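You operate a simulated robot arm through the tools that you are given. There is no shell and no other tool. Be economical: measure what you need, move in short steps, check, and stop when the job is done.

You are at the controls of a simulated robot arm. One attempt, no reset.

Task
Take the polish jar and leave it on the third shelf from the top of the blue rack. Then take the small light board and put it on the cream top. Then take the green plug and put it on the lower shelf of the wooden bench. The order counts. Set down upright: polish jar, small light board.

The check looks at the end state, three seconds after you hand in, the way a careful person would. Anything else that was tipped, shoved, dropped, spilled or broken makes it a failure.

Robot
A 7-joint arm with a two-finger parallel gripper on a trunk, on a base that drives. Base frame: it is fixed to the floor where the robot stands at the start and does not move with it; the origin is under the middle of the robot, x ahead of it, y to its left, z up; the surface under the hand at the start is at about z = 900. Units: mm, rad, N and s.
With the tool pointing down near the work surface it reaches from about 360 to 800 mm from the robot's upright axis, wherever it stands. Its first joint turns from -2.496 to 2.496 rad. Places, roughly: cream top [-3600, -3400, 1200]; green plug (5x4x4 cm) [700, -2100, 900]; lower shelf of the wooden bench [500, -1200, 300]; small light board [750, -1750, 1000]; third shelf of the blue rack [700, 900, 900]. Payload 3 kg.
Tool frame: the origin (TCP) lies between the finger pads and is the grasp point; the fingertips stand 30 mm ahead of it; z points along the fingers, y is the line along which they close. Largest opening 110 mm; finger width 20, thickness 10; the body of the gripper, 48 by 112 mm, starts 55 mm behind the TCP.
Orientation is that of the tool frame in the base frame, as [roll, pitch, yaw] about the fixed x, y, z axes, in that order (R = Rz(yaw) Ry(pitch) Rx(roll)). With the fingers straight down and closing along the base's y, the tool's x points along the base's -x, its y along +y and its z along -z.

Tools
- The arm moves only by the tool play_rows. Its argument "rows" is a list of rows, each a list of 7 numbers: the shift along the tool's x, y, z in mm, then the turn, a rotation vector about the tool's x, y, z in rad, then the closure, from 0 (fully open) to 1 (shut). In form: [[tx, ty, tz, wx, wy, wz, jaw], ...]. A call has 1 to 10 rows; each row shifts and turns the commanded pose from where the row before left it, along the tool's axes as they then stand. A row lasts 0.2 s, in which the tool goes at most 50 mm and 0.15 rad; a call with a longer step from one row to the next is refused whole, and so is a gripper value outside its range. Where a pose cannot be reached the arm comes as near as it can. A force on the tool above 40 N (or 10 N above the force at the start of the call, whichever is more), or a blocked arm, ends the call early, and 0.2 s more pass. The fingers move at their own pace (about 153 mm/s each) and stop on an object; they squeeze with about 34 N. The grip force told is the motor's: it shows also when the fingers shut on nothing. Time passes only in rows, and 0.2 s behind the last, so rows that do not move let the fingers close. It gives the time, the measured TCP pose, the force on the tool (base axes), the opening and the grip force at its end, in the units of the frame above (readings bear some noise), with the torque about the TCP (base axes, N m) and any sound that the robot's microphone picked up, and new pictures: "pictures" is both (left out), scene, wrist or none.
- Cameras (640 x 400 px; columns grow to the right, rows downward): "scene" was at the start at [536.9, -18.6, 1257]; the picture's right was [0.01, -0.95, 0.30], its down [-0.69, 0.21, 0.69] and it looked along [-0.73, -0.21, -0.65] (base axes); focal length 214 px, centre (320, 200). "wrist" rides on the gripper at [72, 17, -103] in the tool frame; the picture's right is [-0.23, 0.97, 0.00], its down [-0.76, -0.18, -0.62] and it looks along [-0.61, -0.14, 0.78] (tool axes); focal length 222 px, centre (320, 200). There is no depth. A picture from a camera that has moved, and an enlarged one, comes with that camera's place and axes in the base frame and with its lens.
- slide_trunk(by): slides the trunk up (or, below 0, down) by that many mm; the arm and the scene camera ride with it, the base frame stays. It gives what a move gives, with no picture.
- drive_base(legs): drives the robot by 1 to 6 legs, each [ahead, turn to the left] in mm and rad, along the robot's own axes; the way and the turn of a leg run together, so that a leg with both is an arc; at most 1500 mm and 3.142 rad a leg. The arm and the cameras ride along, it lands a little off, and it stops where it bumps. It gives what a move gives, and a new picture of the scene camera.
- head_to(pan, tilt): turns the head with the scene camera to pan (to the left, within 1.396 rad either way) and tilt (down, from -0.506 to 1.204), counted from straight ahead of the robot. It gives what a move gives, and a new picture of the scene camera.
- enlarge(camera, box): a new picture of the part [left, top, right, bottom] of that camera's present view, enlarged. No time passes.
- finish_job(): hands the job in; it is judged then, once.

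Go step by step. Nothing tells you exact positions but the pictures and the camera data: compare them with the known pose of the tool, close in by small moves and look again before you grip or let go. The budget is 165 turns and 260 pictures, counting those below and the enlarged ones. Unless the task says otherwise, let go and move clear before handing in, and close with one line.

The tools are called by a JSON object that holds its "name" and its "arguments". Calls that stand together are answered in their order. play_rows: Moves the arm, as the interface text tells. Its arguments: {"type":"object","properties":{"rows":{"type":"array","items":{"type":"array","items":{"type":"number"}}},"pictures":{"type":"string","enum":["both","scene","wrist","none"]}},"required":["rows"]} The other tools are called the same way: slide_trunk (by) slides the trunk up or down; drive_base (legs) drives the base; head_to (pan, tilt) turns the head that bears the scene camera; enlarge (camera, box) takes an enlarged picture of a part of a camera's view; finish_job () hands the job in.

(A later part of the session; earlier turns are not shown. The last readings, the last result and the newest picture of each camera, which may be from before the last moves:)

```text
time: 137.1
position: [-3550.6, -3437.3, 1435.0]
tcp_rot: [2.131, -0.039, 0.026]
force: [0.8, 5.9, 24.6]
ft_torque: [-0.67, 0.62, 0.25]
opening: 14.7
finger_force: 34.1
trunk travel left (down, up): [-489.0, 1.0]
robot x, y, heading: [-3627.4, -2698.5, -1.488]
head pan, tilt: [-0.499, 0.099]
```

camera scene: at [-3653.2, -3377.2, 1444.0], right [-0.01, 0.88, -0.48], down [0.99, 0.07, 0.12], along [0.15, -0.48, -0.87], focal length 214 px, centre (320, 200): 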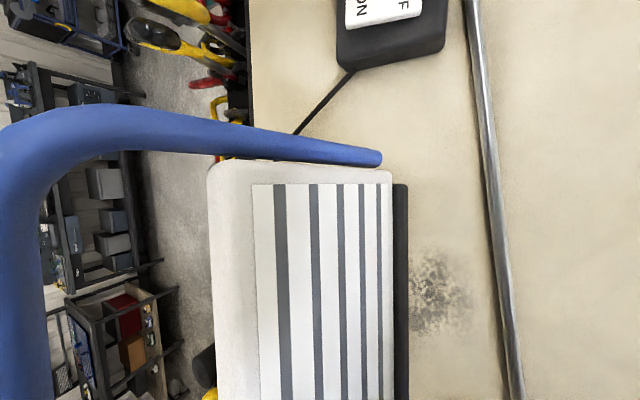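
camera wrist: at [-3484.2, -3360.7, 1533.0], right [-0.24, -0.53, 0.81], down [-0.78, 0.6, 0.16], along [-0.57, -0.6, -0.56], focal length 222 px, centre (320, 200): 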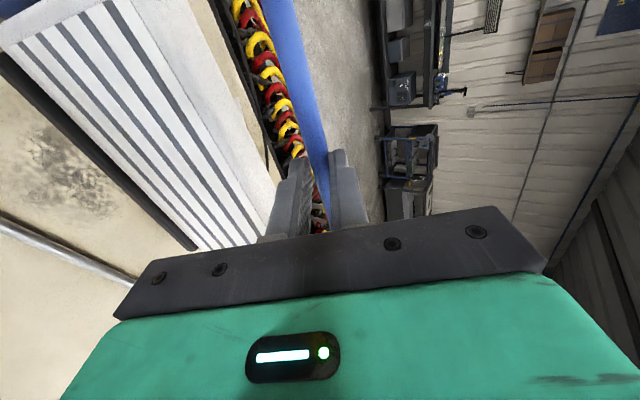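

Contact. Now draw back with slight lowering to roll the board upright on its inner foot edge.

{"name": "play_rows", "arguments": {"rows": [[0, -5.1, -6.2, 0, 0, 0, 1], [0, -5.1, -6.2, 0, 0, 0, 1], [0, -6, -5.7, 0, 0, 0, 1], [0, -6, -5.7, 0, 0, 0, 1]]}}

```text
time: 138.1
position: [-3552.2, -3407.2, 1423.8]
tcp_rot: [2.141, -0.036, 0.026]
force: [-1.3, 2.6, 0.4]
ft_torque: [-0.24, 0.83, -0.3]
opening: 13.9
finger_force: 34.1
trunk travel left (down, up): [-489.0, 1.0]
robot x, y, heading: [-3627.1, -2689.7, -1.478]
head pan, tilt: [-0.499, 0.099]
camera scene: at [-3654.1, -3343.9, 1408.3], right [-0.01, 0.88, -0.48], down [0.99, 0.07, 0.12], along [0.14, -0.47, -0.87], focal length 214 px, centre (320, 200)
camera wrist: at [-3485.1, -3327.7, 1497.2], right [-0.24, -0.53, 0.81], down [-0.78, 0.6, 0.16], along [-0.57, -0.6, -0.56], focal length 222 px, centre (320, 200)
```

scene: 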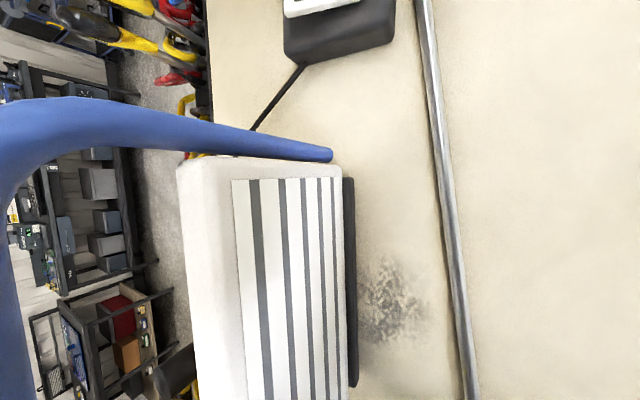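
wrist: 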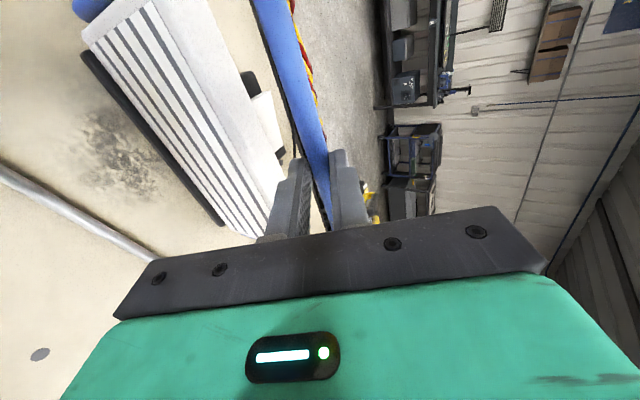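

The board looks nearly upright now. Lower a few millimetres to seat it flat.

{"name": "play_rows", "arguments": {"rows": [[0, -2, 1, 0, 0, 0, 1], [0, -1.7, 1, 0, 0, 0, 1], [0, -1.7, 1, 0, 0, 0, 1]]}}

{"name": "enlarge", "arguments": {"camera": "scene", "box": [160, 120, 400, 400]}}

```text
time: 138.9
position: [-3551.2, -3405.4, 1420.5]
tcp_rot: [2.138, -0.04, 0.028]
force: [0.9, 1.6, 5.7]
ft_torque: [-0.2, 0.89, -0.23]
opening: 13.6
finger_force: 34.1
trunk travel left (down, up): [-489.0, 1.0]
robot x, y, heading: [-3628.7, -2699.4, -1.483]
head pan, tilt: [-0.499, 0.099]
camera scene: at [-3652.9, -3343.0, 1404.8], right [-0.01, 0.88, -0.48], down [0.99, 0.07, 0.12], along [0.15, -0.48, -0.87], focal length 214 px, centre (320, 200)
camera wrist: at [-3484.0, -3326.3, 1493.8], right [-0.24, -0.53, 0.81], down [-0.78, 0.6, 0.16], along [-0.57, -0.6, -0.56], focal length 222 px, centre (320, 200)
```

scene: 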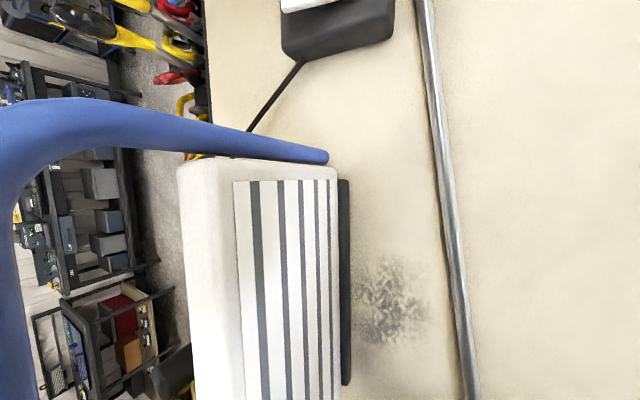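
wrist: 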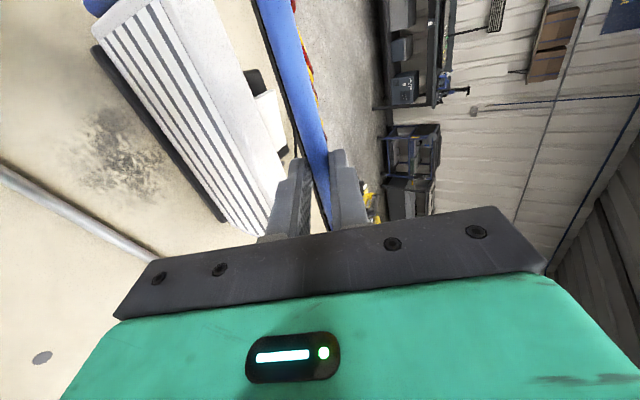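

```text
1.43 times, centred on (280, 260) of scene
camera zoom: at [-3652.9, -3343.0, 1404.8], right [-0.01, 0.88, -0.48], down [0.99, 0.07, 0.12], along [0.15, -0.48, -0.87], focal length 306 px, centre (377, 114)
```

zoom: 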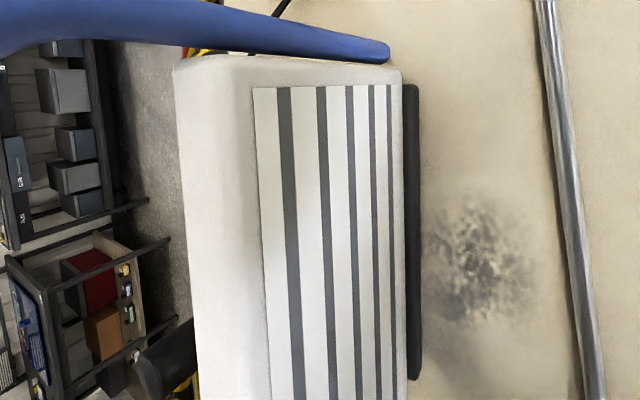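

{"name": "play_rows", "arguments": {"rows": [[0, -1.5, 1, 0, 0, 0, 1], [0, -1.5, 1, 0, 0, 0, 1], [0, 0, 0, 0, 0, 0, 1]], "pictures": "wrist"}}

```text
time: 139.7
position: [-3548.5, -3406.4, 1418.3]
tcp_rot: [2.133, -0.039, 0.029]
force: [10.3, 1.4, 25.3]
ft_torque: [-0.62, 0.87, 0.25]
opening: 13.9
finger_force: 34.4
trunk travel left (down, up): [-489.0, 1.0]
robot x, y, heading: [-3631.3, -2696.0, -1.484]
head pan, tilt: [-0.499, 0.099]
camera wrist: at [-3482.0, -3325.3, 1491.9], right [-0.24, -0.53, 0.81], down [-0.79, 0.6, 0.15], along [-0.57, -0.6, -0.56], focal length 222 px, centre (320, 200)
```

wrist: 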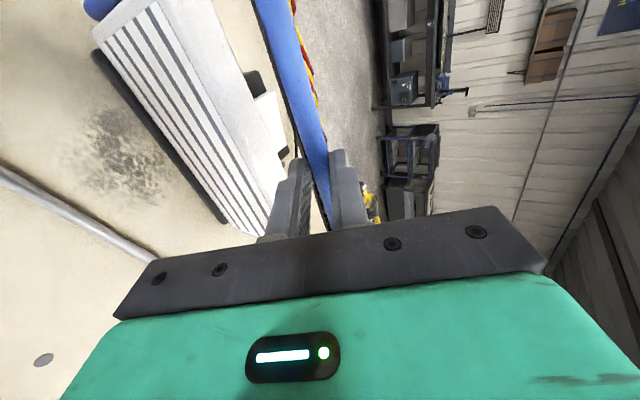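

Seated firmly. Relieve the pressure, open partway, then check.

{"name": "play_rows", "arguments": {"rows": [[0, 1.7, -1, 0, 0, 0, 1], [0, 0, 0, 0, 0, 0, 0.8], [0, 0, 0, 0, 0, 0, 0.68], [0, 0, 0, 0, 0, 0, 0.68]]}}

```text
time: 140.7
position: [-3550.2, -3406.8, 1419.3]
tcp_rot: [2.139, -0.039, 0.029]
force: [0.1, 0.5, -0.2]
ft_torque: [-0.02, 0.02, 0.0]
opening: 35.4
finger_force: 0.0
trunk travel left (down, up): [-489.0, 1.0]
robot x, y, heading: [-3627.1, -2697.9, -1.484]
head pan, tilt: [-0.499, 0.099]
camera scene: at [-3652.8, -3344.7, 1402.6], right [-0.01, 0.88, -0.48], down [0.99, 0.07, 0.12], along [0.15, -0.48, -0.87], focal length 214 px, centre (320, 200)
camera wrist: at [-3483.7, -3328.1, 1491.5], right [-0.24, -0.53, 0.81], down [-0.78, 0.6, 0.16], along [-0.57, -0.6, -0.56], focal length 222 px, centre (320, 200)
```

scene: 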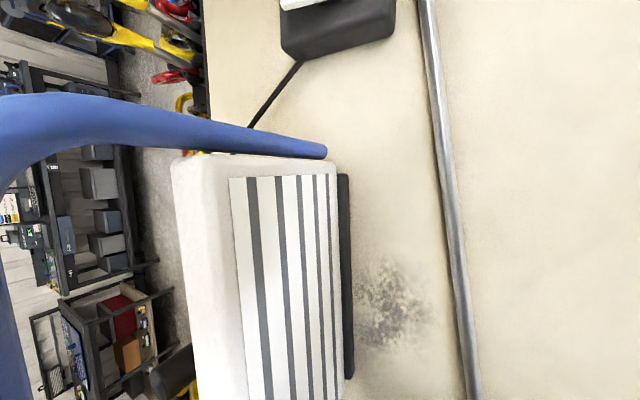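
wrist: 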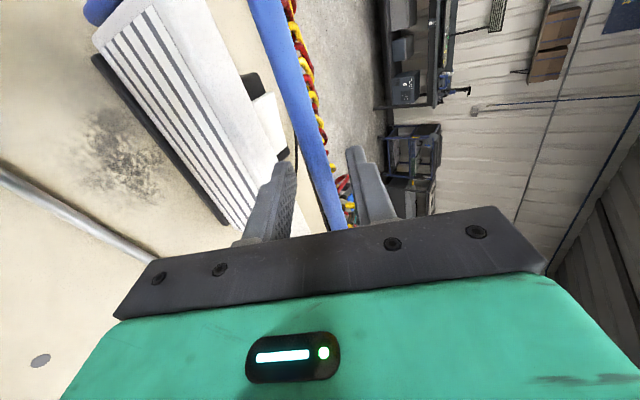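

Released; forces are zero and the board stands. Back straight out along the tool axis.

{"name": "play_rows", "arguments": {"rows": [[0, 0, -8, 0, 0, 0, 0.68], [0, 0, -15, 0, 0, 0, 0.68], [0, 0, -25, 0, 0, 0, 0.68], [0, 0, -30, 0, 0, 0, 0.68], [0, 0, -30, 0, 0, 0, 0.68], [0, 0, -30, 0, 0, 0, 0.68]]}}

```text
time: 142.1
position: [-3556.2, -3290.3, 1494.3]
tcp_rot: [2.139, -0.039, 0.026]
force: [1.1, 0.1, -0.1]
ft_torque: [0.03, 0.0, 0.02]
opening: 35.1
finger_force: 0.0
trunk travel left (down, up): [-489.0, 1.0]
robot x, y, heading: [-3627.8, -2699.9, -1.486]
head pan, tilt: [-0.499, 0.099]
camera scene: at [-3658.7, -3226.1, 1478.4], right [-0.01, 0.88, -0.48], down [0.99, 0.07, 0.12], along [0.15, -0.48, -0.87], focal length 214 px, centre (320, 200)
camera wrist: at [-3489.7, -3209.6, 1567.4], right [-0.24, -0.53, 0.81], down [-0.78, 0.6, 0.16], along [-0.57, -0.6, -0.56], focal length 222 px, centre (320, 200)
```

scene: 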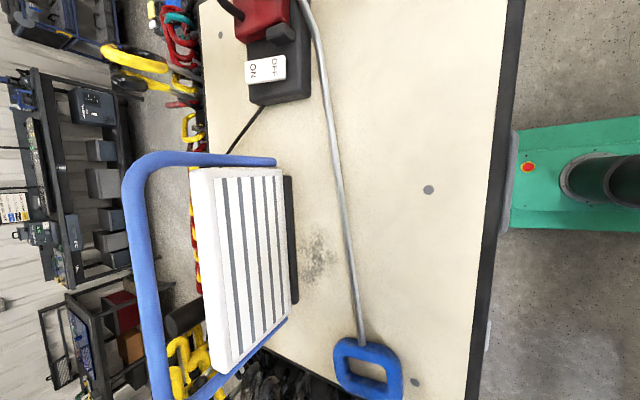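
wrist: 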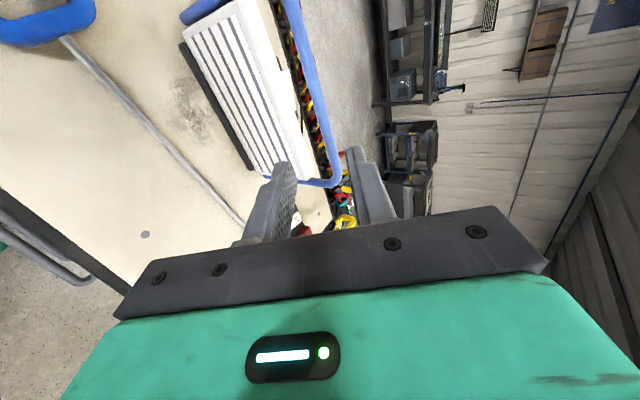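

The board stands freely upright on the cream top. Now to put the displaced rod back; first look at where its green-ball end is.

{"name": "head_to", "arguments": {"pan": -0.5, "tilt": -0.35}}

```text
time: 143.0
position: [-3556.2, -3289.3, 1495.3]
tcp_rot: [2.139, -0.038, 0.028]
force: [0.7, 0.2, -0.9]
ft_torque: [-0.03, -0.05, 0.02]
opening: 35.3
finger_force: 0.1
trunk travel left (down, up): [-489.0, 1.0]
robot x, y, heading: [-3627.8, -2697.0, -1.482]
head pan, tilt: [-0.499, -0.351]
camera scene: at [-3697.6, -3220.5, 1491.0], right [-0.01, 0.88, -0.48], down [0.95, -0.14, -0.26], along [-0.3, -0.46, -0.83], focal length 214 px, centre (320, 200)
```

scene: 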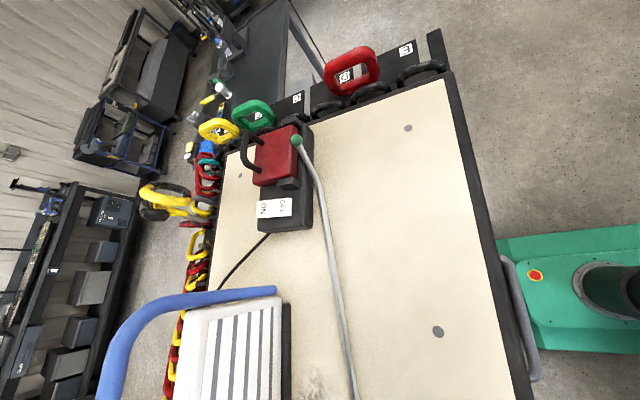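

The rod's ball now sits at about [−3893, −3400]; originally at [−3903, −3240]. I'll turn the tool nearly vertical above the shaft to grip it and slide it back.

{"name": "play_rows", "arguments": {"rows": [[0, 0, 0, 0.15, 0, 0, 0.6], [0, 0, 0, 0.15, 0, 0, 0.6], [0, 0, 0, 0.15, 0, 0, 0.6], [0, 0, 0, 0.15, 0, 0, 0.6], [0, 0, 0, 0.15, 0, 0, 0.6], [0, 0, 0, 0.15, 0, 0, 0.6], [0, 0, 0, 0, 0, -0.13, 0.6]]}}

```text
time: 144.6
position: [-3558.3, -3290.9, 1484.2]
tcp_rot: [3.036, -0.024, 0.157]
force: [0.6, -0.2, -0.1]
ft_torque: [0.0, 0.02, 0.0]
opening: 43.9
finger_force: 0.1
out of reach, approached as far as the arm can: row 6
trunk travel left (down, up): [-489.0, 1.0]
robot x, y, heading: [-3626.8, -2698.9, -1.486]
head pan, tilt: [-0.499, -0.351]
camera scene: at [-3702.7, -3269.4, 1538.2], right [-0.15, 0.91, 0.38], down [0.91, 0.28, -0.29], along [-0.37, 0.3, -0.88], focal length 214 px, centre (320, 200)
camera wrist: at [-3487.7, -3285.5, 1590.7], right [-0.08, -0.99, 0.1], down [-0.8, 0.12, 0.58], along [-0.59, -0.03, -0.81], focal length 222 px, centre (320, 200)
```

scene: 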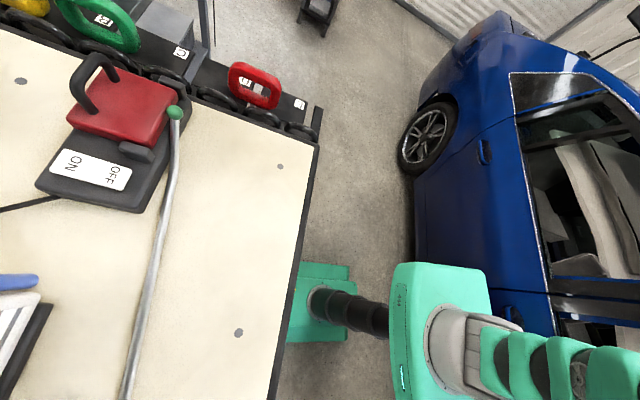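
wrist: 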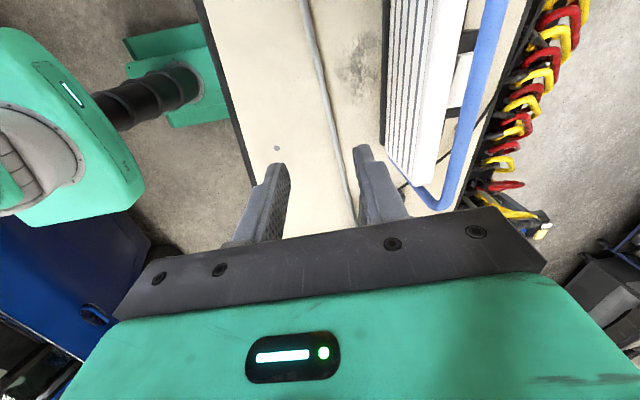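

Good view of the shaft. Descend to ~70 mm above it at x≈−3600.

{"name": "play_rows", "arguments": {"rows": [[-12, 3.2, 39, 0, 0, 0, 0.6], [-12, 3.2, 39, 0, 0, 0, 0.6], [-12, 3.2, 39, 0, 0, 0, 0.6], [-11, 3.2, 39, 0, 0, 0, 0.6]]}}

```text
time: 145.6
position: [-3594.8, -3328.5, 1327.8]
tcp_rot: [3.035, -0.021, 0.157]
force: [0.3, -0.8, -0.1]
ft_torque: [0.02, 0.04, 0.0]
opening: 44.1
finger_force: 0.0
trunk travel left (down, up): [-489.0, 1.0]
robot x, y, heading: [-3627.1, -2696.5, -1.481]
head pan, tilt: [-0.499, -0.351]
camera scene: at [-3740.0, -3306.8, 1382.8], right [-0.15, 0.91, 0.38], down [0.91, 0.28, -0.3], along [-0.38, 0.3, -0.88], focal length 214 px, centre (320, 200)
camera wrist: at [-3525.1, -3322.8, 1435.2], right [-0.08, -0.99, 0.1], down [-0.8, 0.12, 0.58], along [-0.59, -0.04, -0.81], focal length 222 px, centre (320, 200)
```

scene: 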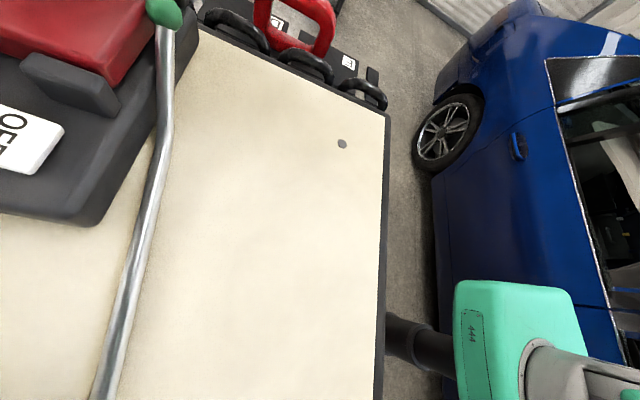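
wrist: 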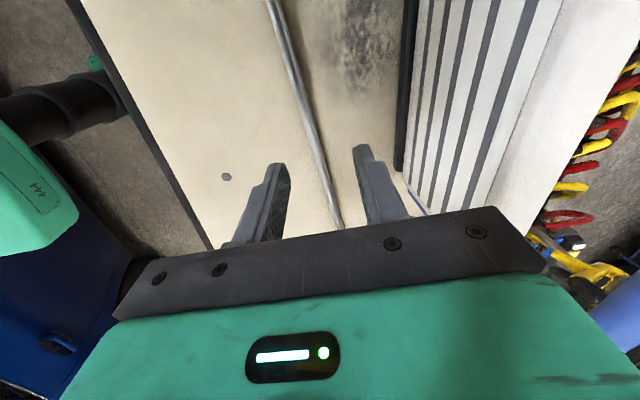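

Aligned well. Descend to about 1270 and look again.

{"name": "play_rows", "arguments": {"rows": [[0, 0, 25, 0, 0, -0.04, 0.6], [0, 0, 20, 0, 0, 0, 0.6], [0, -2, 12, 0, 0, 0, 0.6]], "pictures": "wrist"}}

{"name": "enlarge", "arguments": {"camera": "wrist", "box": [220, 80, 420, 240]}}

```text
time: 146.4
position: [-3591.9, -3330.6, 1274.2]
tcp_rot: [3.032, -0.02, 0.195]
force: [0.1, -0.4, -0.1]
ft_torque: [0.0, -0.02, 0.01]
opening: 44.1
finger_force: 0.0
trunk travel left (down, up): [-489.0, 1.0]
robot x, y, heading: [-3628.7, -2697.0, -1.486]
head pan, tilt: [-0.499, -0.351]
camera wrist: at [-3522.9, -3322.4, 1380.3], right [-0.04, -0.99, 0.1], down [-0.81, 0.09, 0.58], along [-0.59, -0.06, -0.8], focal length 222 px, centre (320, 200)
```

wrist: 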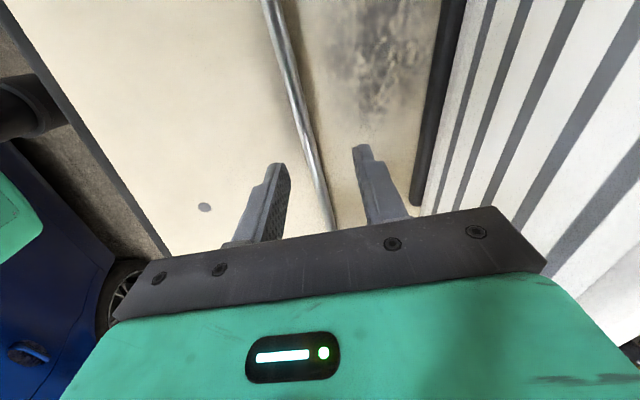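

```text
2.50 times, centred on (320, 160) of wrist
camera zoom: at [-3522.9, -3322.4, 1380.3], right [-0.04, -0.99, 0.1], down [-0.81, 0.09, 0.58], along [-0.59, -0.06, -0.8], focal length 555 px, centre (320, 300)
```

zoom: 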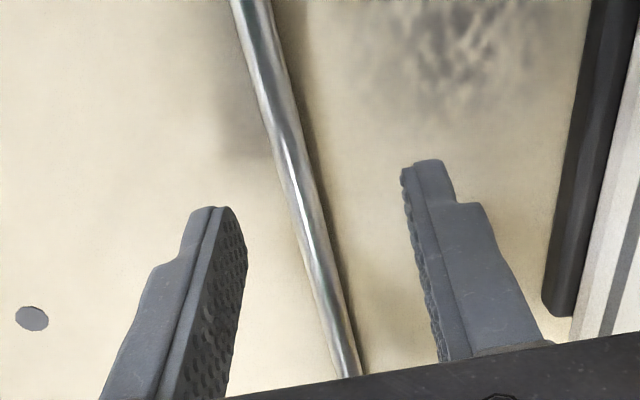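

Shaft is centred. Lower 11 mm and close.

{"name": "play_rows", "arguments": {"rows": [[0, 0, 5, 0, 0, 0, 0.6], [0, 0, 4, 0, 0, 0, 0.6], [0, 0, 2, 0, 0, 0, 0.6], [0, 0, 0, 0, 0, 0, 0.75], [0, 0, 0, 0, 0, 0, 0.9], [0, 0, 0, 0, 0, 0, 1], [0, 0, 0, 0, 0, 0, 1]], "pictures": "wrist"}}

```text
time: 148.0
position: [-3593.6, -3330.7, 1262.0]
tcp_rot: [3.034, -0.019, 0.195]
force: [-0.3, 1.5, 3.6]
ft_torque: [0.03, 0.05, -0.02]
opening: 0.0
finger_force: 33.9
trunk travel left (down, up): [-489.0, 1.0]
robot x, y, heading: [-3628.6, -2701.1, -1.483]
head pan, tilt: [-0.499, -0.351]
camera wrist: at [-3523.7, -3322.9, 1368.8], right [-0.04, -0.99, 0.1], down [-0.81, 0.09, 0.58], along [-0.59, -0.06, -0.8], focal length 222 px, centre (320, 200)
```

wrist: 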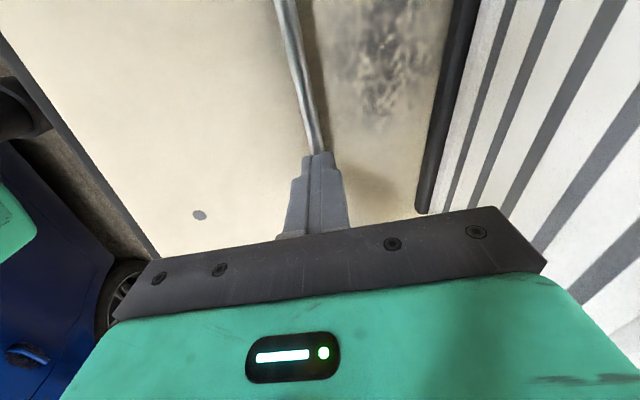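

The fingers closed just over the shaft. Reopen, go 8 mm lower and close again.

{"name": "play_rows", "arguments": {"rows": [[0, 0, -4, 0, 0, 0, 0.9], [0, 0, 0, 0, 0, 0, 0.65], [0, 0, 4, 0, 0, 0, 0.65], [0, 0, 4, 0, 0, 0, 0.65], [0, 0, 3, 0, 0, 0, 0.65], [0, 0, 1, 0, 0, 0, 0.65]], "pictures": "none"}}

```text
time: 149.4
position: [-3593.1, -3331.3, 1253.5]
tcp_rot: [3.033, -0.02, 0.197]
force: [-0.1, -0.4, -0.1]
ft_torque: [0.03, 0.01, 0.03]
opening: 38.5
finger_force: 0.0
trunk travel left (down, up): [-489.0, 1.0]
robot x, y, heading: [-3628.8, -2697.9, -1.481]
head pan, tilt: [-0.499, -0.351]
```

{"name": "play_rows", "arguments": {"rows": [[0, 0, 2, 0, 0, 0, 0.65], [0, 0, 0, 0, 0, 0, 0.8], [0, 0, 0, 0, 0, 0, 0.9], [0, 0, 0, 0, 0, 0, 1], [0, 0, 0, 0, 0, 0, 1]], "pictures": "wrist"}}

```text
time: 150.6
position: [-3593.5, -3331.2, 1251.6]
tcp_rot: [3.032, -0.02, 0.196]
force: [-0.8, 4.2, 2.2]
ft_torque: [0.17, -0.06, -0.69]
opening: 9.8
finger_force: 34.3
trunk travel left (down, up): [-489.0, 1.0]
robot x, y, heading: [-3627.6, -2697.4, -1.486]
head pan, tilt: [-0.499, -0.351]
camera wrist: at [-3523.6, -3323.6, 1358.3], right [-0.04, -0.99, 0.1], down [-0.81, 0.09, 0.58], along [-0.59, -0.06, -0.8], focal length 222 px, centre (320, 200)
```

wrist: 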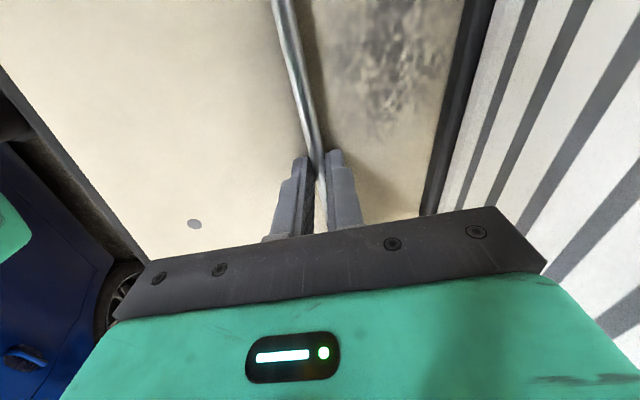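

The shaft is gripped (9.8 mm). I raise it a hair and carry it 104 mm back with a −0.19 rad turn to its original line.

{"name": "play_rows", "arguments": {"rows": [[0, 0, -2, 0, 0, 0, 1], [2, -10.5, -1.1, 0, 0, 0.01, 1], [1.8, -11.5, -1.2, 0, 0, 0.02, 1], [1.6, -11.5, -1.2, 0, 0, 0.02, 1], [1.4, -11.5, -1.2, 0, 0, 0.02, 1], [1.2, -11.5, -1.2, 0, 0, 0.02, 1], [0.9, -11.5, -1.2, 0, 0, 0.025, 1], [0.6, -11.5, -1.2, 0, 0, 0.025, 1], [0.3, -11.5, -1.2, 0, 0, 0.025, 1], [0, -11.5, -1.2, 0, 0, 0.025, 1]]}}

```text
time: 152.8
position: [-3594.8, -3227.4, 1253.1]
tcp_rot: [3.038, -0.04, 0.008]
force: [0.1, -0.8, 1.5]
ft_torque: [-0.01, 1.05, 0.04]
opening: 9.5
finger_force: 33.8
trunk travel left (down, up): [-489.0, 1.0]
robot x, y, heading: [-3624.7, -2694.5, -1.483]
head pan, tilt: [-0.499, -0.351]
camera scene: at [-3737.4, -3184.5, 1305.5], right [-0.02, 0.92, 0.39], down [0.95, 0.14, -0.28], along [-0.31, 0.36, -0.88], focal length 214 px, centre (320, 200)
camera wrist: at [-3527.9, -3232.7, 1361.0], right [-0.22, -0.97, 0.09], down [-0.79, 0.24, 0.57], along [-0.58, 0.06, -0.82], focal length 222 px, centre (320, 200)
```

scene: 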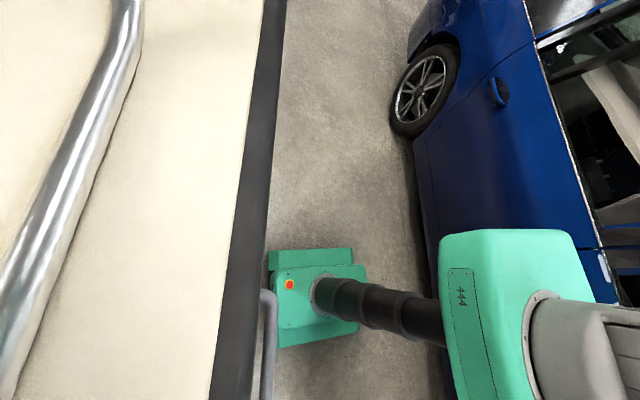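
wrist: 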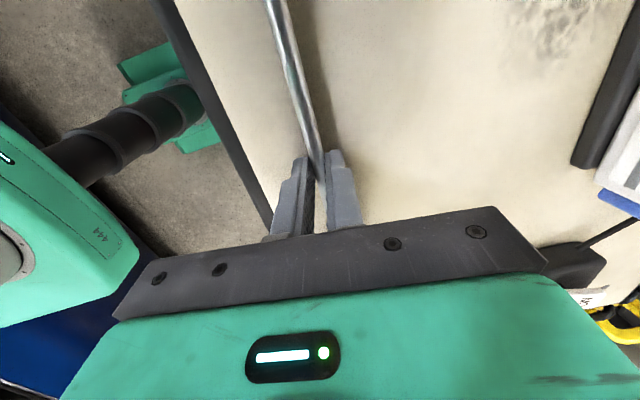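

It's back on its line. Lower and release, then rise clear.

{"name": "play_rows", "arguments": {"rows": [[0, 0, 1.5, 0, 0, 0, 1], [0, 0, 0, 0, 0, 0, 0.9], [0, 0, 0, 0, 0, 0, 0.7], [0, 0, 0, 0, 0, 0, 0.6], [0, 0, -20, 0, 0, 0, 0.6], [0, 0, -40, 0, 0, 0, 0.6], [0, 0, -40, 0, 0, 0, 0.6], [0, 0, -40, 0, 0, 0, 0.6], [0, 0, -40, 0, 0, 0, 0.6], [0, 0, -40, 0, 0, 0, 0.6]]}}

{"name": "head_to", "arguments": {"pan": 0.1, "tilt": 0}}

```text
time: 155.0
position: [-3605.5, -3206.3, 1469.7]
tcp_rot: [3.036, -0.042, 0.007]
force: [0.3, 0.5, -0.2]
ft_torque: [-0.05, -0.01, 0.01]
opening: 44.1
finger_force: 0.0
trunk travel left (down, up): [-489.0, 1.0]
robot x, y, heading: [-3626.8, -2696.0, -1.484]
head pan, tilt: [-0.499, -0.351]
camera scene: at [-3747.1, -3163.5, 1522.5], right [-0.02, 0.92, 0.38], down [0.95, 0.14, -0.28], along [-0.31, 0.36, -0.88], focal length 214 px, centre (320, 200)
camera wrist: at [-3537.7, -3211.5, 1578.1], right [-0.22, -0.97, 0.09], down [-0.79, 0.24, 0.57], along [-0.58, 0.06, -0.82], focal length 222 px, centre (320, 200)
```

scene: 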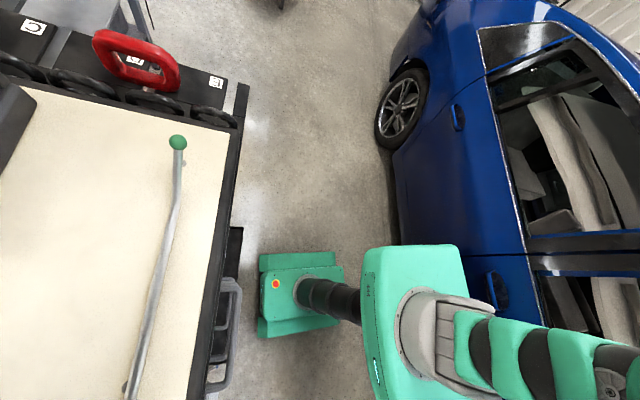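
wrist: 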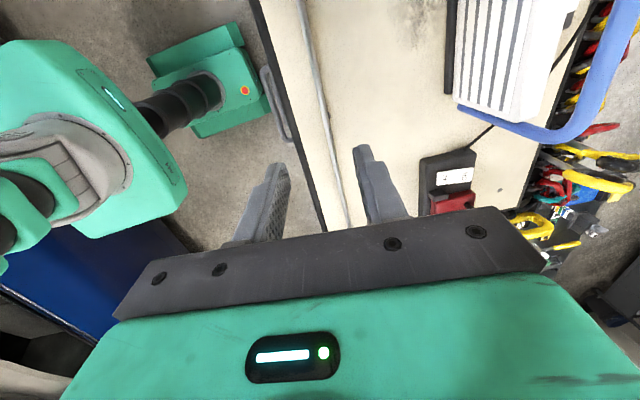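

```text
time: 156.0
position: [-3605.2, -3204.3, 1469.7]
tcp_rot: [3.039, -0.04, 0.006]
force: [0.3, 0.3, 0.7]
ft_torque: [-0.04, -0.01, 0.0]
opening: 44.1
finger_force: 0.0
trunk travel left (down, up): [-489.0, 1.0]
robot x, y, heading: [-3625.7, -2693.1, -1.481]
head pan, tilt: [0.099, 0.0]
camera scene: at [-3716.8, -3210.7, 1504.6], right [0.0, 0.98, -0.2], down [1.0, 0.01, 0.04], along [0.04, -0.2, -0.98], focal length 214 px, centre (320, 200)
```

scene: 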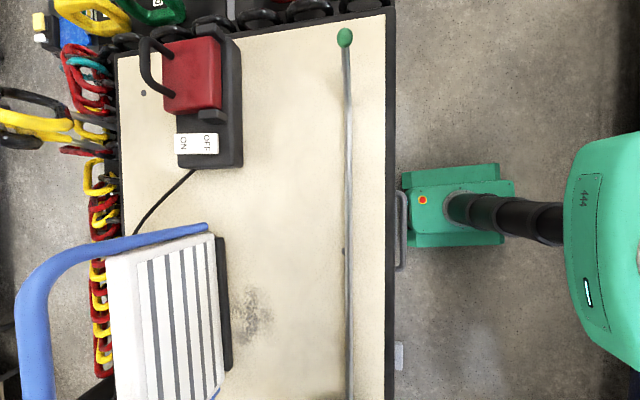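

The rod is back within ~1 cm of where it lay, the board stands upright, the red box is untouched. Now leave the way I came: turn right to face −x and reverse.

{"name": "drive_base", "arguments": {"legs": [[-70, 0], [0, -1.58], [-900, 0]]}}

```text
time: 165.3
position: [-3244.6, -2576.1, 1469.5]
tcp_rot: [3.038, -0.04, -1.562]
force: [0.4, -0.3, -0.2]
ft_torque: [0.0, 0.05, 0.0]
opening: 44.2
finger_force: 0.1
trunk travel left (down, up): [-489.0, 1.0]
robot x, y, heading: [-2735.4, -2573.1, -3.057]
head pan, tilt: [0.099, 0.0]
camera scene: at [-3250.5, -2463.2, 1505.4], right [0.98, 0.0, -0.2], down [0.01, -1.0, 0.04], along [-0.2, -0.04, -0.98], focal length 214 px, centre (320, 200)
```

scene: 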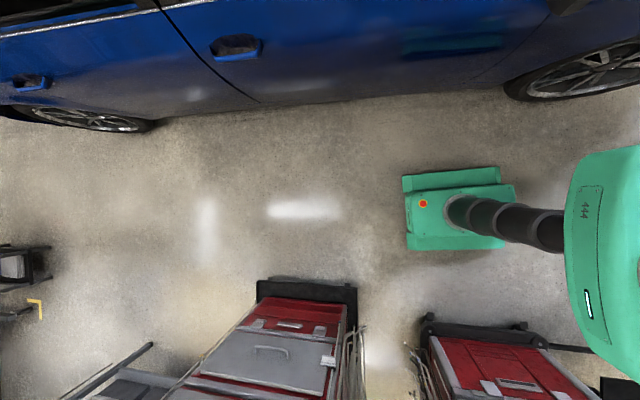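

{"name": "drive_base", "arguments": {"legs": [[-1050, 0], [0, 1.7], [0, 1.65]]}}

```text
time: 176.7
position: [-1369.8, -2873.5, 1472.1]
tcp_rot: [3.04, -0.041, 0.688]
force: [-0.1, -1.0, -0.1]
ft_torque: [0.04, -0.07, 0.01]
opening: 44.0
finger_force: 0.0
trunk travel left (down, up): [-489.0, 1.0]
robot x, y, heading: [-1751.8, -2525.4, -0.772]
head pan, tilt: [0.099, 0.0]
stopped in leg 3: the robot was blocked; the commanded pose is now the measured one
camera scene: at [-1453.3, -2947.4, 1506.7], right [-0.62, 0.76, -0.2], down [0.77, 0.63, 0.04], along [0.16, -0.13, -0.98], focal length 214 px, centre (320, 200)
```

scene: 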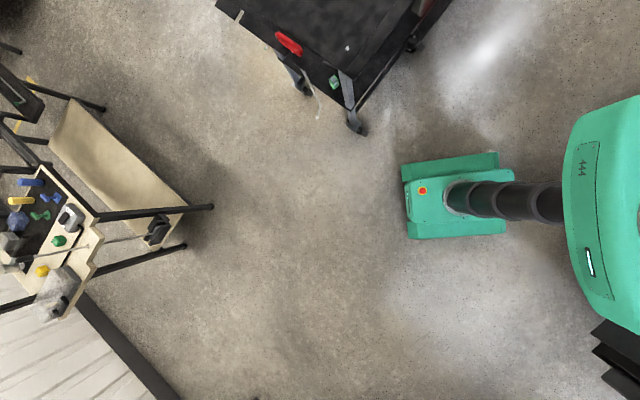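

Nothing visibly touching; continue the turn.

{"name": "drive_base", "arguments": {"legs": [[0, 1.07]]}}

```text
time: 179.9
position: [-1263.7, -2365.1, 1469.4]
tcp_rot: [3.038, -0.038, 1.749]
force: [0.5, 0.0, 0.2]
ft_torque: [-0.02, 0.04, 0.02]
opening: 43.9
finger_force: 0.0
trunk travel left (down, up): [-489.0, 1.0]
robot x, y, heading: [-1739.4, -2568.7, 0.298]
head pan, tilt: [0.099, 0.0]
camera scene: at [-1239.5, -2472.9, 1506.1], right [-0.97, -0.17, -0.2], down [-0.18, 0.98, 0.04], along [0.19, 0.07, -0.98], focal length 214 px, centre (320, 200)
```

scene: 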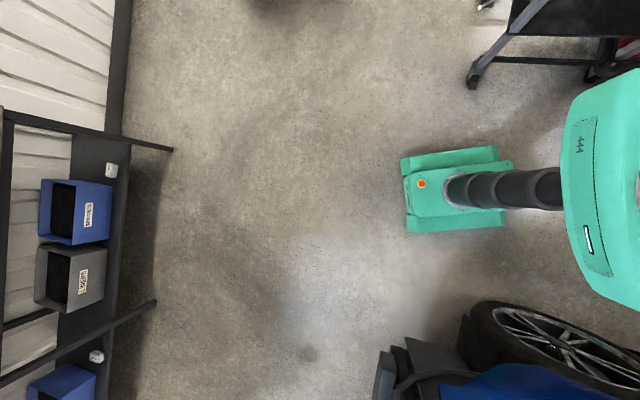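

Now drive to the bench, turning to face it.

{"name": "drive_base", "arguments": {"legs": [[1400, 0], [0, -0.3]]}}

{"name": "play_rows", "arguments": {"rows": [[0, 0, 0, 0, 0, -0.15, 0.6], [0, 0, 0, 0, 0, -0.15, 0.6], [0, 0, 0, 0, 0, -0.15, 0.6], [0, 0, 0, 0, 0, -0.15, 0.6], [0, 0, 0, 0, 0, -0.15, 0.6], [0, 0, 0, 0, 0, -0.15, 0.6], [0, 0, 0, 0, 0, -0.15, 0.6], [0, 0, 0, 0, 0, -0.15, 0.6], [0, 0, 0, 0, 0, -0.15, 0.6], [0, 0, 0, 0, 0, -0.15, 0.6]]}}

```text
time: 187.7
position: [96.4, -2139.6, 1472.6]
tcp_rot: [3.039, -0.038, 1.431]
force: [0.9, 0.4, 0.4]
ft_torque: [0.0, 0.01, -0.03]
opening: 44.2
finger_force: 0.1
trunk travel left (down, up): [-489.0, 1.0]
robot x, y, heading: [-422.1, -2171.7, -0.025]
head pan, tilt: [0.099, 0.0]
camera scene: at [84.9, -2249.9, 1506.7], right [-0.97, 0.14, -0.2], down [0.14, 0.99, 0.04], along [0.2, 0.01, -0.98], focal length 214 px, centre (320, 200)
```

scene: 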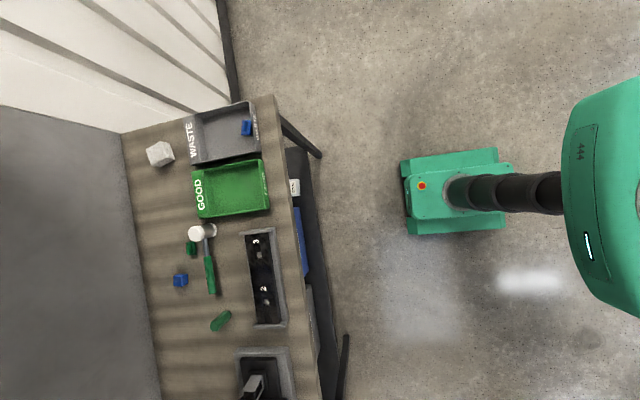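

```text
time: 189.9
position: [95.2, -2139.2, 1471.4]
tcp_rot: [3.095, 0.098, 2.931]
force: [0.3, 1.3, 0.4]
ft_torque: [0.01, 0.0, 0.02]
opening: 43.9
finger_force: 0.0
trunk travel left (down, up): [-489.0, 1.0]
robot x, y, heading: [-421.4, -2170.4, -0.018]
head pan, tilt: [0.099, 0.0]
camera scene: at [199.3, -2154.0, 1522.0], right [-0.19, -0.97, -0.14], down [-0.97, 0.21, -0.1], along [0.13, 0.12, -0.98], focal length 214 px, centre (320, 200)
camera wrist: at [15.9, -2110.7, 1568.6], right [0.42, 0.9, 0.07], down [0.64, -0.35, 0.69], along [0.65, -0.25, -0.72], focal length 222 px, centre (320, 200)
```

scene: 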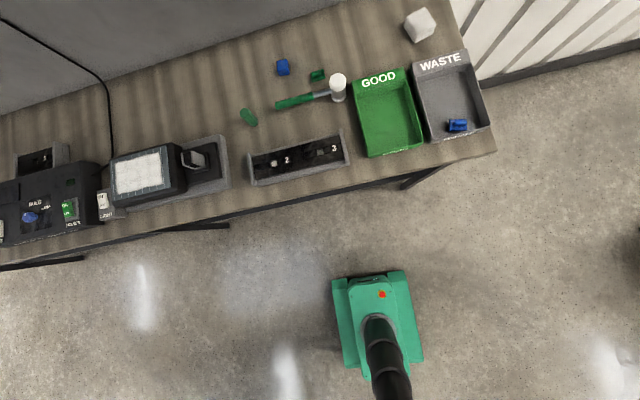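
wrist: 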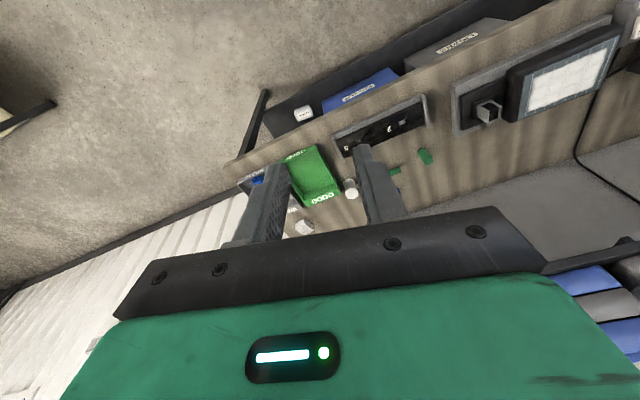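

Zoom in on the green candidates.

{"name": "enlarge", "arguments": {"camera": "scene", "box": [230, 40, 358, 130]}}

{"name": "enlarge", "arguments": {"camera": "scene", "box": [400, 60, 500, 140]}}

```text
4.44 times, centred on (294, 85) of scene
camera zoom: at [199.3, -2154.0, 1522.0], right [-0.19, -0.97, -0.14], down [-0.97, 0.21, -0.1], along [0.13, 0.12, -0.98], focal length 953 px, centre (436, 711)
```

zoom: 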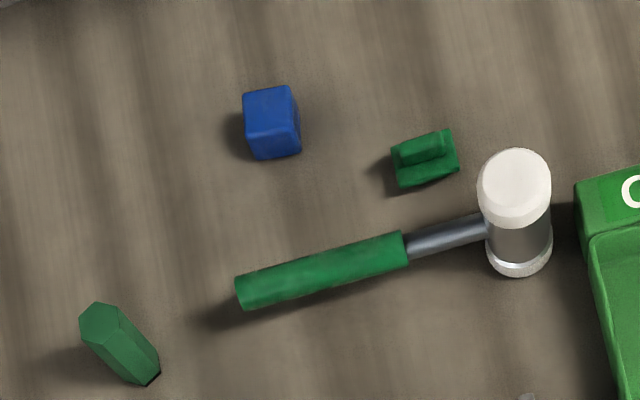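

```text
5.00 times, centred on (450, 100) of scene
camera zoom: at [199.3, -2154.0, 1522.0], right [-0.19, -0.97, -0.14], down [-0.97, 0.21, -0.1], along [0.13, 0.12, -0.98], focal length 1072 px, centre (-330, 700)
```

zoom: 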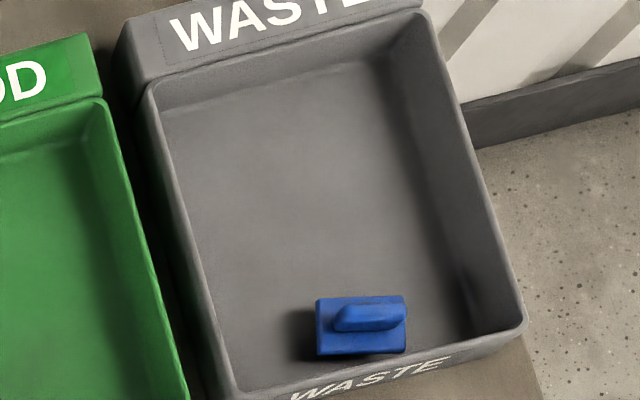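

The green plate with a ridge (same form as the blue plug in WASTE) at about [668, −2148] is the green plug; the mallet lies just in front of it. I'll grip its ridge from above with the fingers closing fore-aft. First lower the trunk and turn the wrist the other way (head to the left side).

{"name": "slide_trunk", "arguments": {"by": -114}}

{"name": "play_rows", "arguments": {"rows": [[0, 0, 15, 0, 0, -0.15, 0.4], [0, 0, 15, 0, 0, -0.15, 0.4], [0, 0, 15, 0, 0, -0.15, 0.4], [0, 0, 15, 0, 0, -0.15, 0.4], [0, 0, 15, 0, 0, -0.15, 0.4], [0, 0, 15, 0, 0, -0.15, 0.4], [0, 0, 15, 0, 0, -0.15, 0.4], [0, 0, 15, 0, 0, -0.15, 0.4], [0, 0, 0, 0, 0, -0.15, 0.4], [0, 0, 0, 0, 0, -0.15, 0.4]]}}

```text
time: 191.4
position: [94.1, -2140.1, 1358.9]
tcp_rot: [3.098, 0.101, 2.928]
force: [0.3, 0.4, -0.7]
ft_torque: [-0.01, -0.01, 0.01]
opening: 43.9
finger_force: 0.0
trunk travel left (down, up): [-375.0, 115.0]
robot x, y, heading: [-417.0, -2170.5, -0.024]
head pan, tilt: [0.099, 0.0]
```

```text
time: 193.6
position: [108.1, -2135.5, 1238.1]
tcp_rot: [-3.044, 0.052, -1.848]
force: [-0.1, -0.3, -0.2]
ft_torque: [-0.02, 0.0, -0.02]
opening: 66.1
finger_force: 0.1
trunk travel left (down, up): [-375.0, 115.0]
robot x, y, heading: [-419.5, -2174.6, -0.023]
head pan, tilt: [0.099, 0.0]
camera scene: at [124.7, -2028.8, 1281.8], right [0.96, -0.27, 0.0], down [-0.27, -0.96, -0.05], along [0.01, 0.05, -1.0], focal length 214 px, centre (320, 200)
camera wrist: at [59.6, -2204.2, 1335.9], right [-0.87, 0.49, -0.08], down [0.31, 0.67, 0.68], along [0.39, 0.56, -0.73], focal length 222 px, centre (320, 200)
```

scene: 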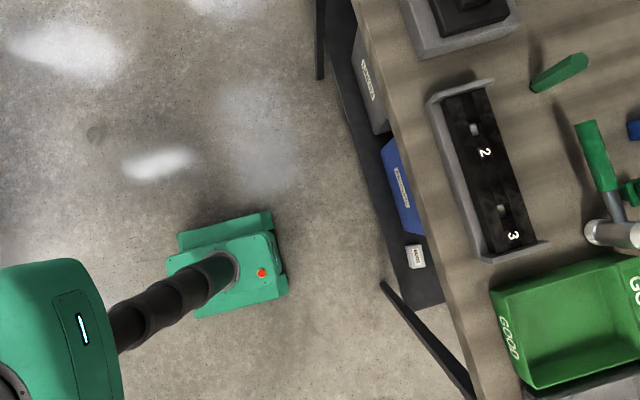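
wrist: 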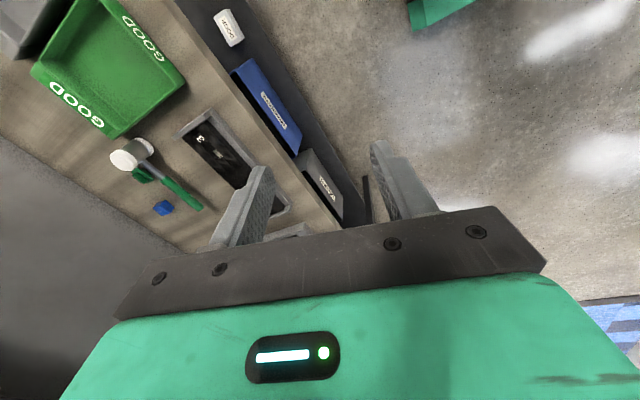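

Wrist turned fine. Drive 400 mm in toward the bench.

{"name": "drive_base", "arguments": {"legs": [[400, 0]]}}

{"name": "play_rows", "arguments": {"rows": [[0, 0, 15, 0, 0, -0.15, 0.4], [0, 0, 15, 0, 0, -0.15, 0.4], [0, 0, 15, 0, 0, -0.15, 0.4], [0, 0, 15, 0, 0, -0.03, 0.4]]}}

```text
time: 196.1
position: [519.2, -2151.8, 1238.6]
tcp_rot: [-3.045, 0.052, -1.858]
force: [0.3, 0.7, 0.1]
ft_torque: [0.01, -0.01, 0.03]
opening: 66.1
finger_force: 0.0
trunk travel left (down, up): [-375.0, 115.0]
robot x, y, heading: [-11.5, -2183.2, -0.035]
head pan, tilt: [0.099, 0.0]
camera scene: at [536.8, -2044.2, 1281.8], right [0.96, -0.28, 0.0], down [-0.28, -0.96, -0.05], along [0.01, 0.05, -1.0], focal length 214 px, centre (320, 200)
```

scene: 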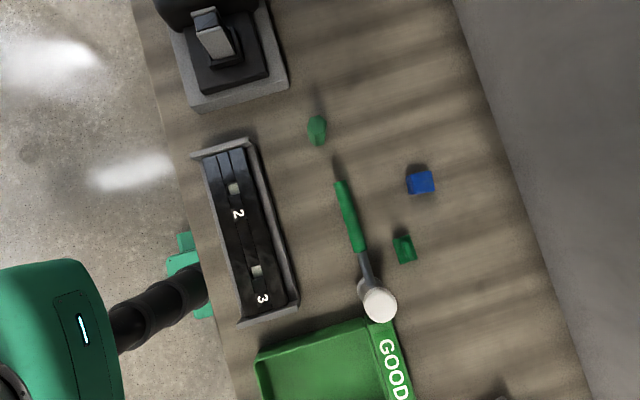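

```text
time: 197.1
position: [525.1, -2150.3, 1179.5]
tcp_rot: [-3.031, 0.002, -1.379]
force: [0.0, 0.5, 0.2]
ft_torque: [0.05, -0.03, 0.01]
opening: 66.0
finger_force: 0.1
trunk travel left (down, up): [-375.0, 115.0]
robot x, y, heading: [-7.6, -2182.0, -0.035]
head pan, tilt: [0.099, 0.0]
camera scene: at [491.3, -2044.1, 1216.7], right [0.98, 0.19, 0.01], down [0.19, -0.98, 0.0], along [0.01, 0.0, -1.0], focal length 214 px, centre (320, 200)
camera wrist: at [510.7, -2227.1, 1279.9], right [-0.99, 0.04, -0.11], down [-0.04, 0.77, 0.64], along [0.11, 0.64, -0.76], focal length 222 px, centre (320, 200)
```

scene: 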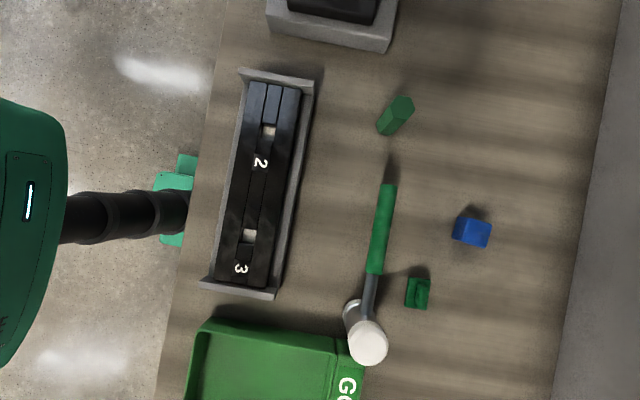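
wrist: 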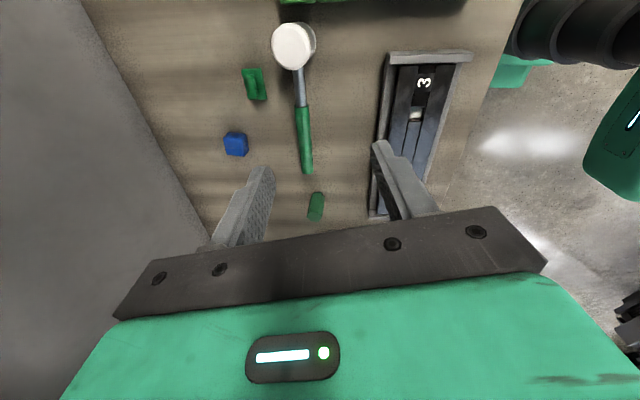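

Plug located at about [648, −2139], top ~935. Zoom to see its ridge orientation.

{"name": "enlarge", "arguments": {"camera": "scene", "box": [370, 250, 470, 340]}}

```text
4.44 times, centred on (420, 295) of scene
camera zoom: at [491.3, -2044.1, 1216.7], right [0.98, 0.19, 0.01], down [0.19, -0.98, 0.0], along [0.01, 0.0, -1.0], focal length 953 px, centre (-124, -222)
```

zoom: 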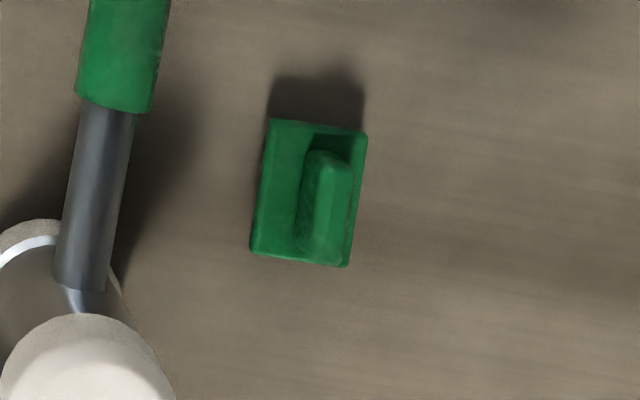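

The ridge runs nearly along y at [651, −2144]. I align the hand and move above it.

{"name": "play_rows", "arguments": {"rows": [[0, 0, 0, 0, 0, 0.13, 0.4], [0.3, -21.2, 34.5, 0, 0, 0, 0.4], [0.3, -21.2, 34.5, 0, 0, 0, 0.4], [0.3, -21.2, 34.5, 0, 0, 0, 0.4], [0.3, -21.2, 34.5, 0, 0, 0, 0.4], [0.3, -21.2, 34.5, 0, 0, 0, 0.4]]}}

```text
time: 198.5
position: [649.1, -2142.5, 1017.2]
tcp_rot: [-3.033, 0.014, -1.509]
force: [-0.8, -0.5, 0.9]
ft_torque: [0.02, -0.01, 0.03]
opening: 66.2
finger_force: 0.0
trunk travel left (down, up): [-375.0, 115.0]
robot x, y, heading: [-9.7, -2179.5, -0.03]
head pan, tilt: [0.099, 0.0]
camera scene: at [628.1, -2033.1, 1056.2], right [1.0, 0.06, 0.01], down [0.06, -1.0, -0.02], along [0.01, 0.02, -1.0], focal length 214 px, centre (320, 200)
camera wrist: at [623.8, -2218.0, 1116.9], right [-0.98, 0.17, -0.1], down [0.06, 0.76, 0.65], along [0.19, 0.63, -0.75], focal length 222 px, centre (320, 200)
```

scene: 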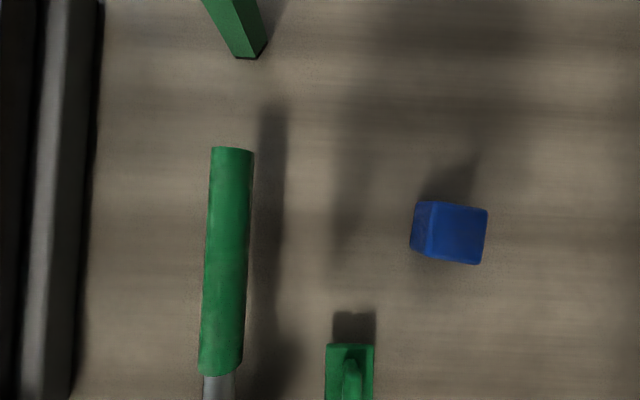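
wrist: 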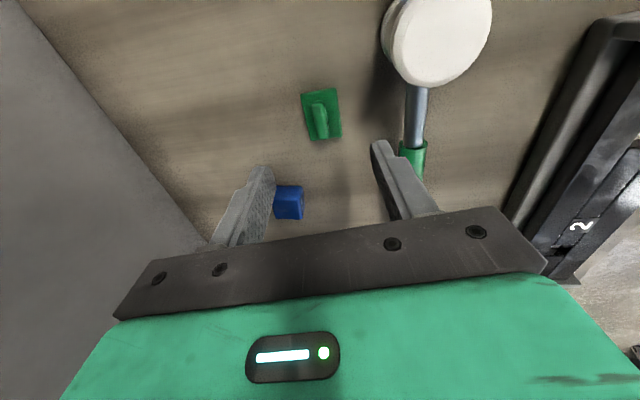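

Slight narrowing of the fingers and descend to grip height.

{"name": "play_rows", "arguments": {"rows": [[2, 4.5, 10, 0, 0, 0, 0.6], [0, 0, 20, 0, 0, 0, 0.6], [0, 0, 20, 0, 0, 0, 0.6], [0, 0, 12, 0, 0, 0, 0.6]], "pictures": "wrist"}}

{"name": "enlarge", "arguments": {"camera": "wrist", "box": [220, 60, 440, 240]}}

```text
time: 199.5
position: [649.6, -2142.5, 956.2]
tcp_rot: [-3.034, 0.017, -1.509]
force: [-0.5, -0.5, 0.4]
ft_torque: [0.04, -0.05, -0.01]
opening: 44.2
finger_force: 0.2
trunk travel left (down, up): [-375.0, 115.0]
robot x, y, heading: [-8.5, -2186.6, -0.033]
head pan, tilt: [0.099, 0.0]
camera wrist: at [625.4, -2219.4, 1057.1], right [-0.98, 0.17, -0.1], down [0.06, 0.76, 0.65], along [0.19, 0.63, -0.75], focal length 222 px, centre (320, 200)
```

wrist: 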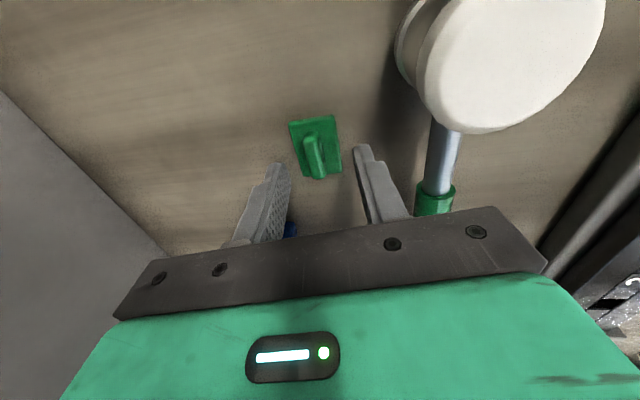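

```text
2.22 times, centred on (330, 150) of wrist
camera zoom: at [625.4, -2219.4, 1057.1], right [-0.98, 0.17, -0.1], down [0.06, 0.76, 0.65], along [0.19, 0.63, -0.75], focal length 494 px, centre (298, 311)
```

zoom: 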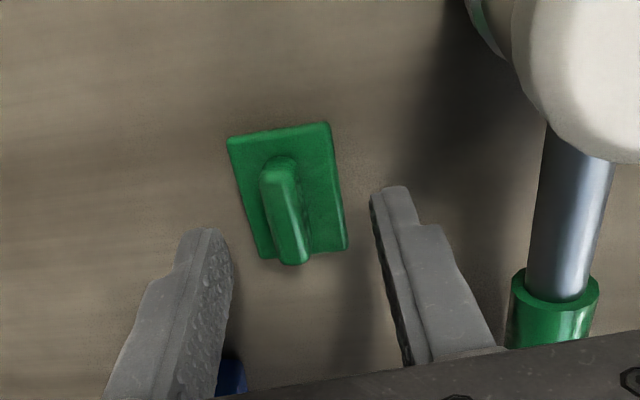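

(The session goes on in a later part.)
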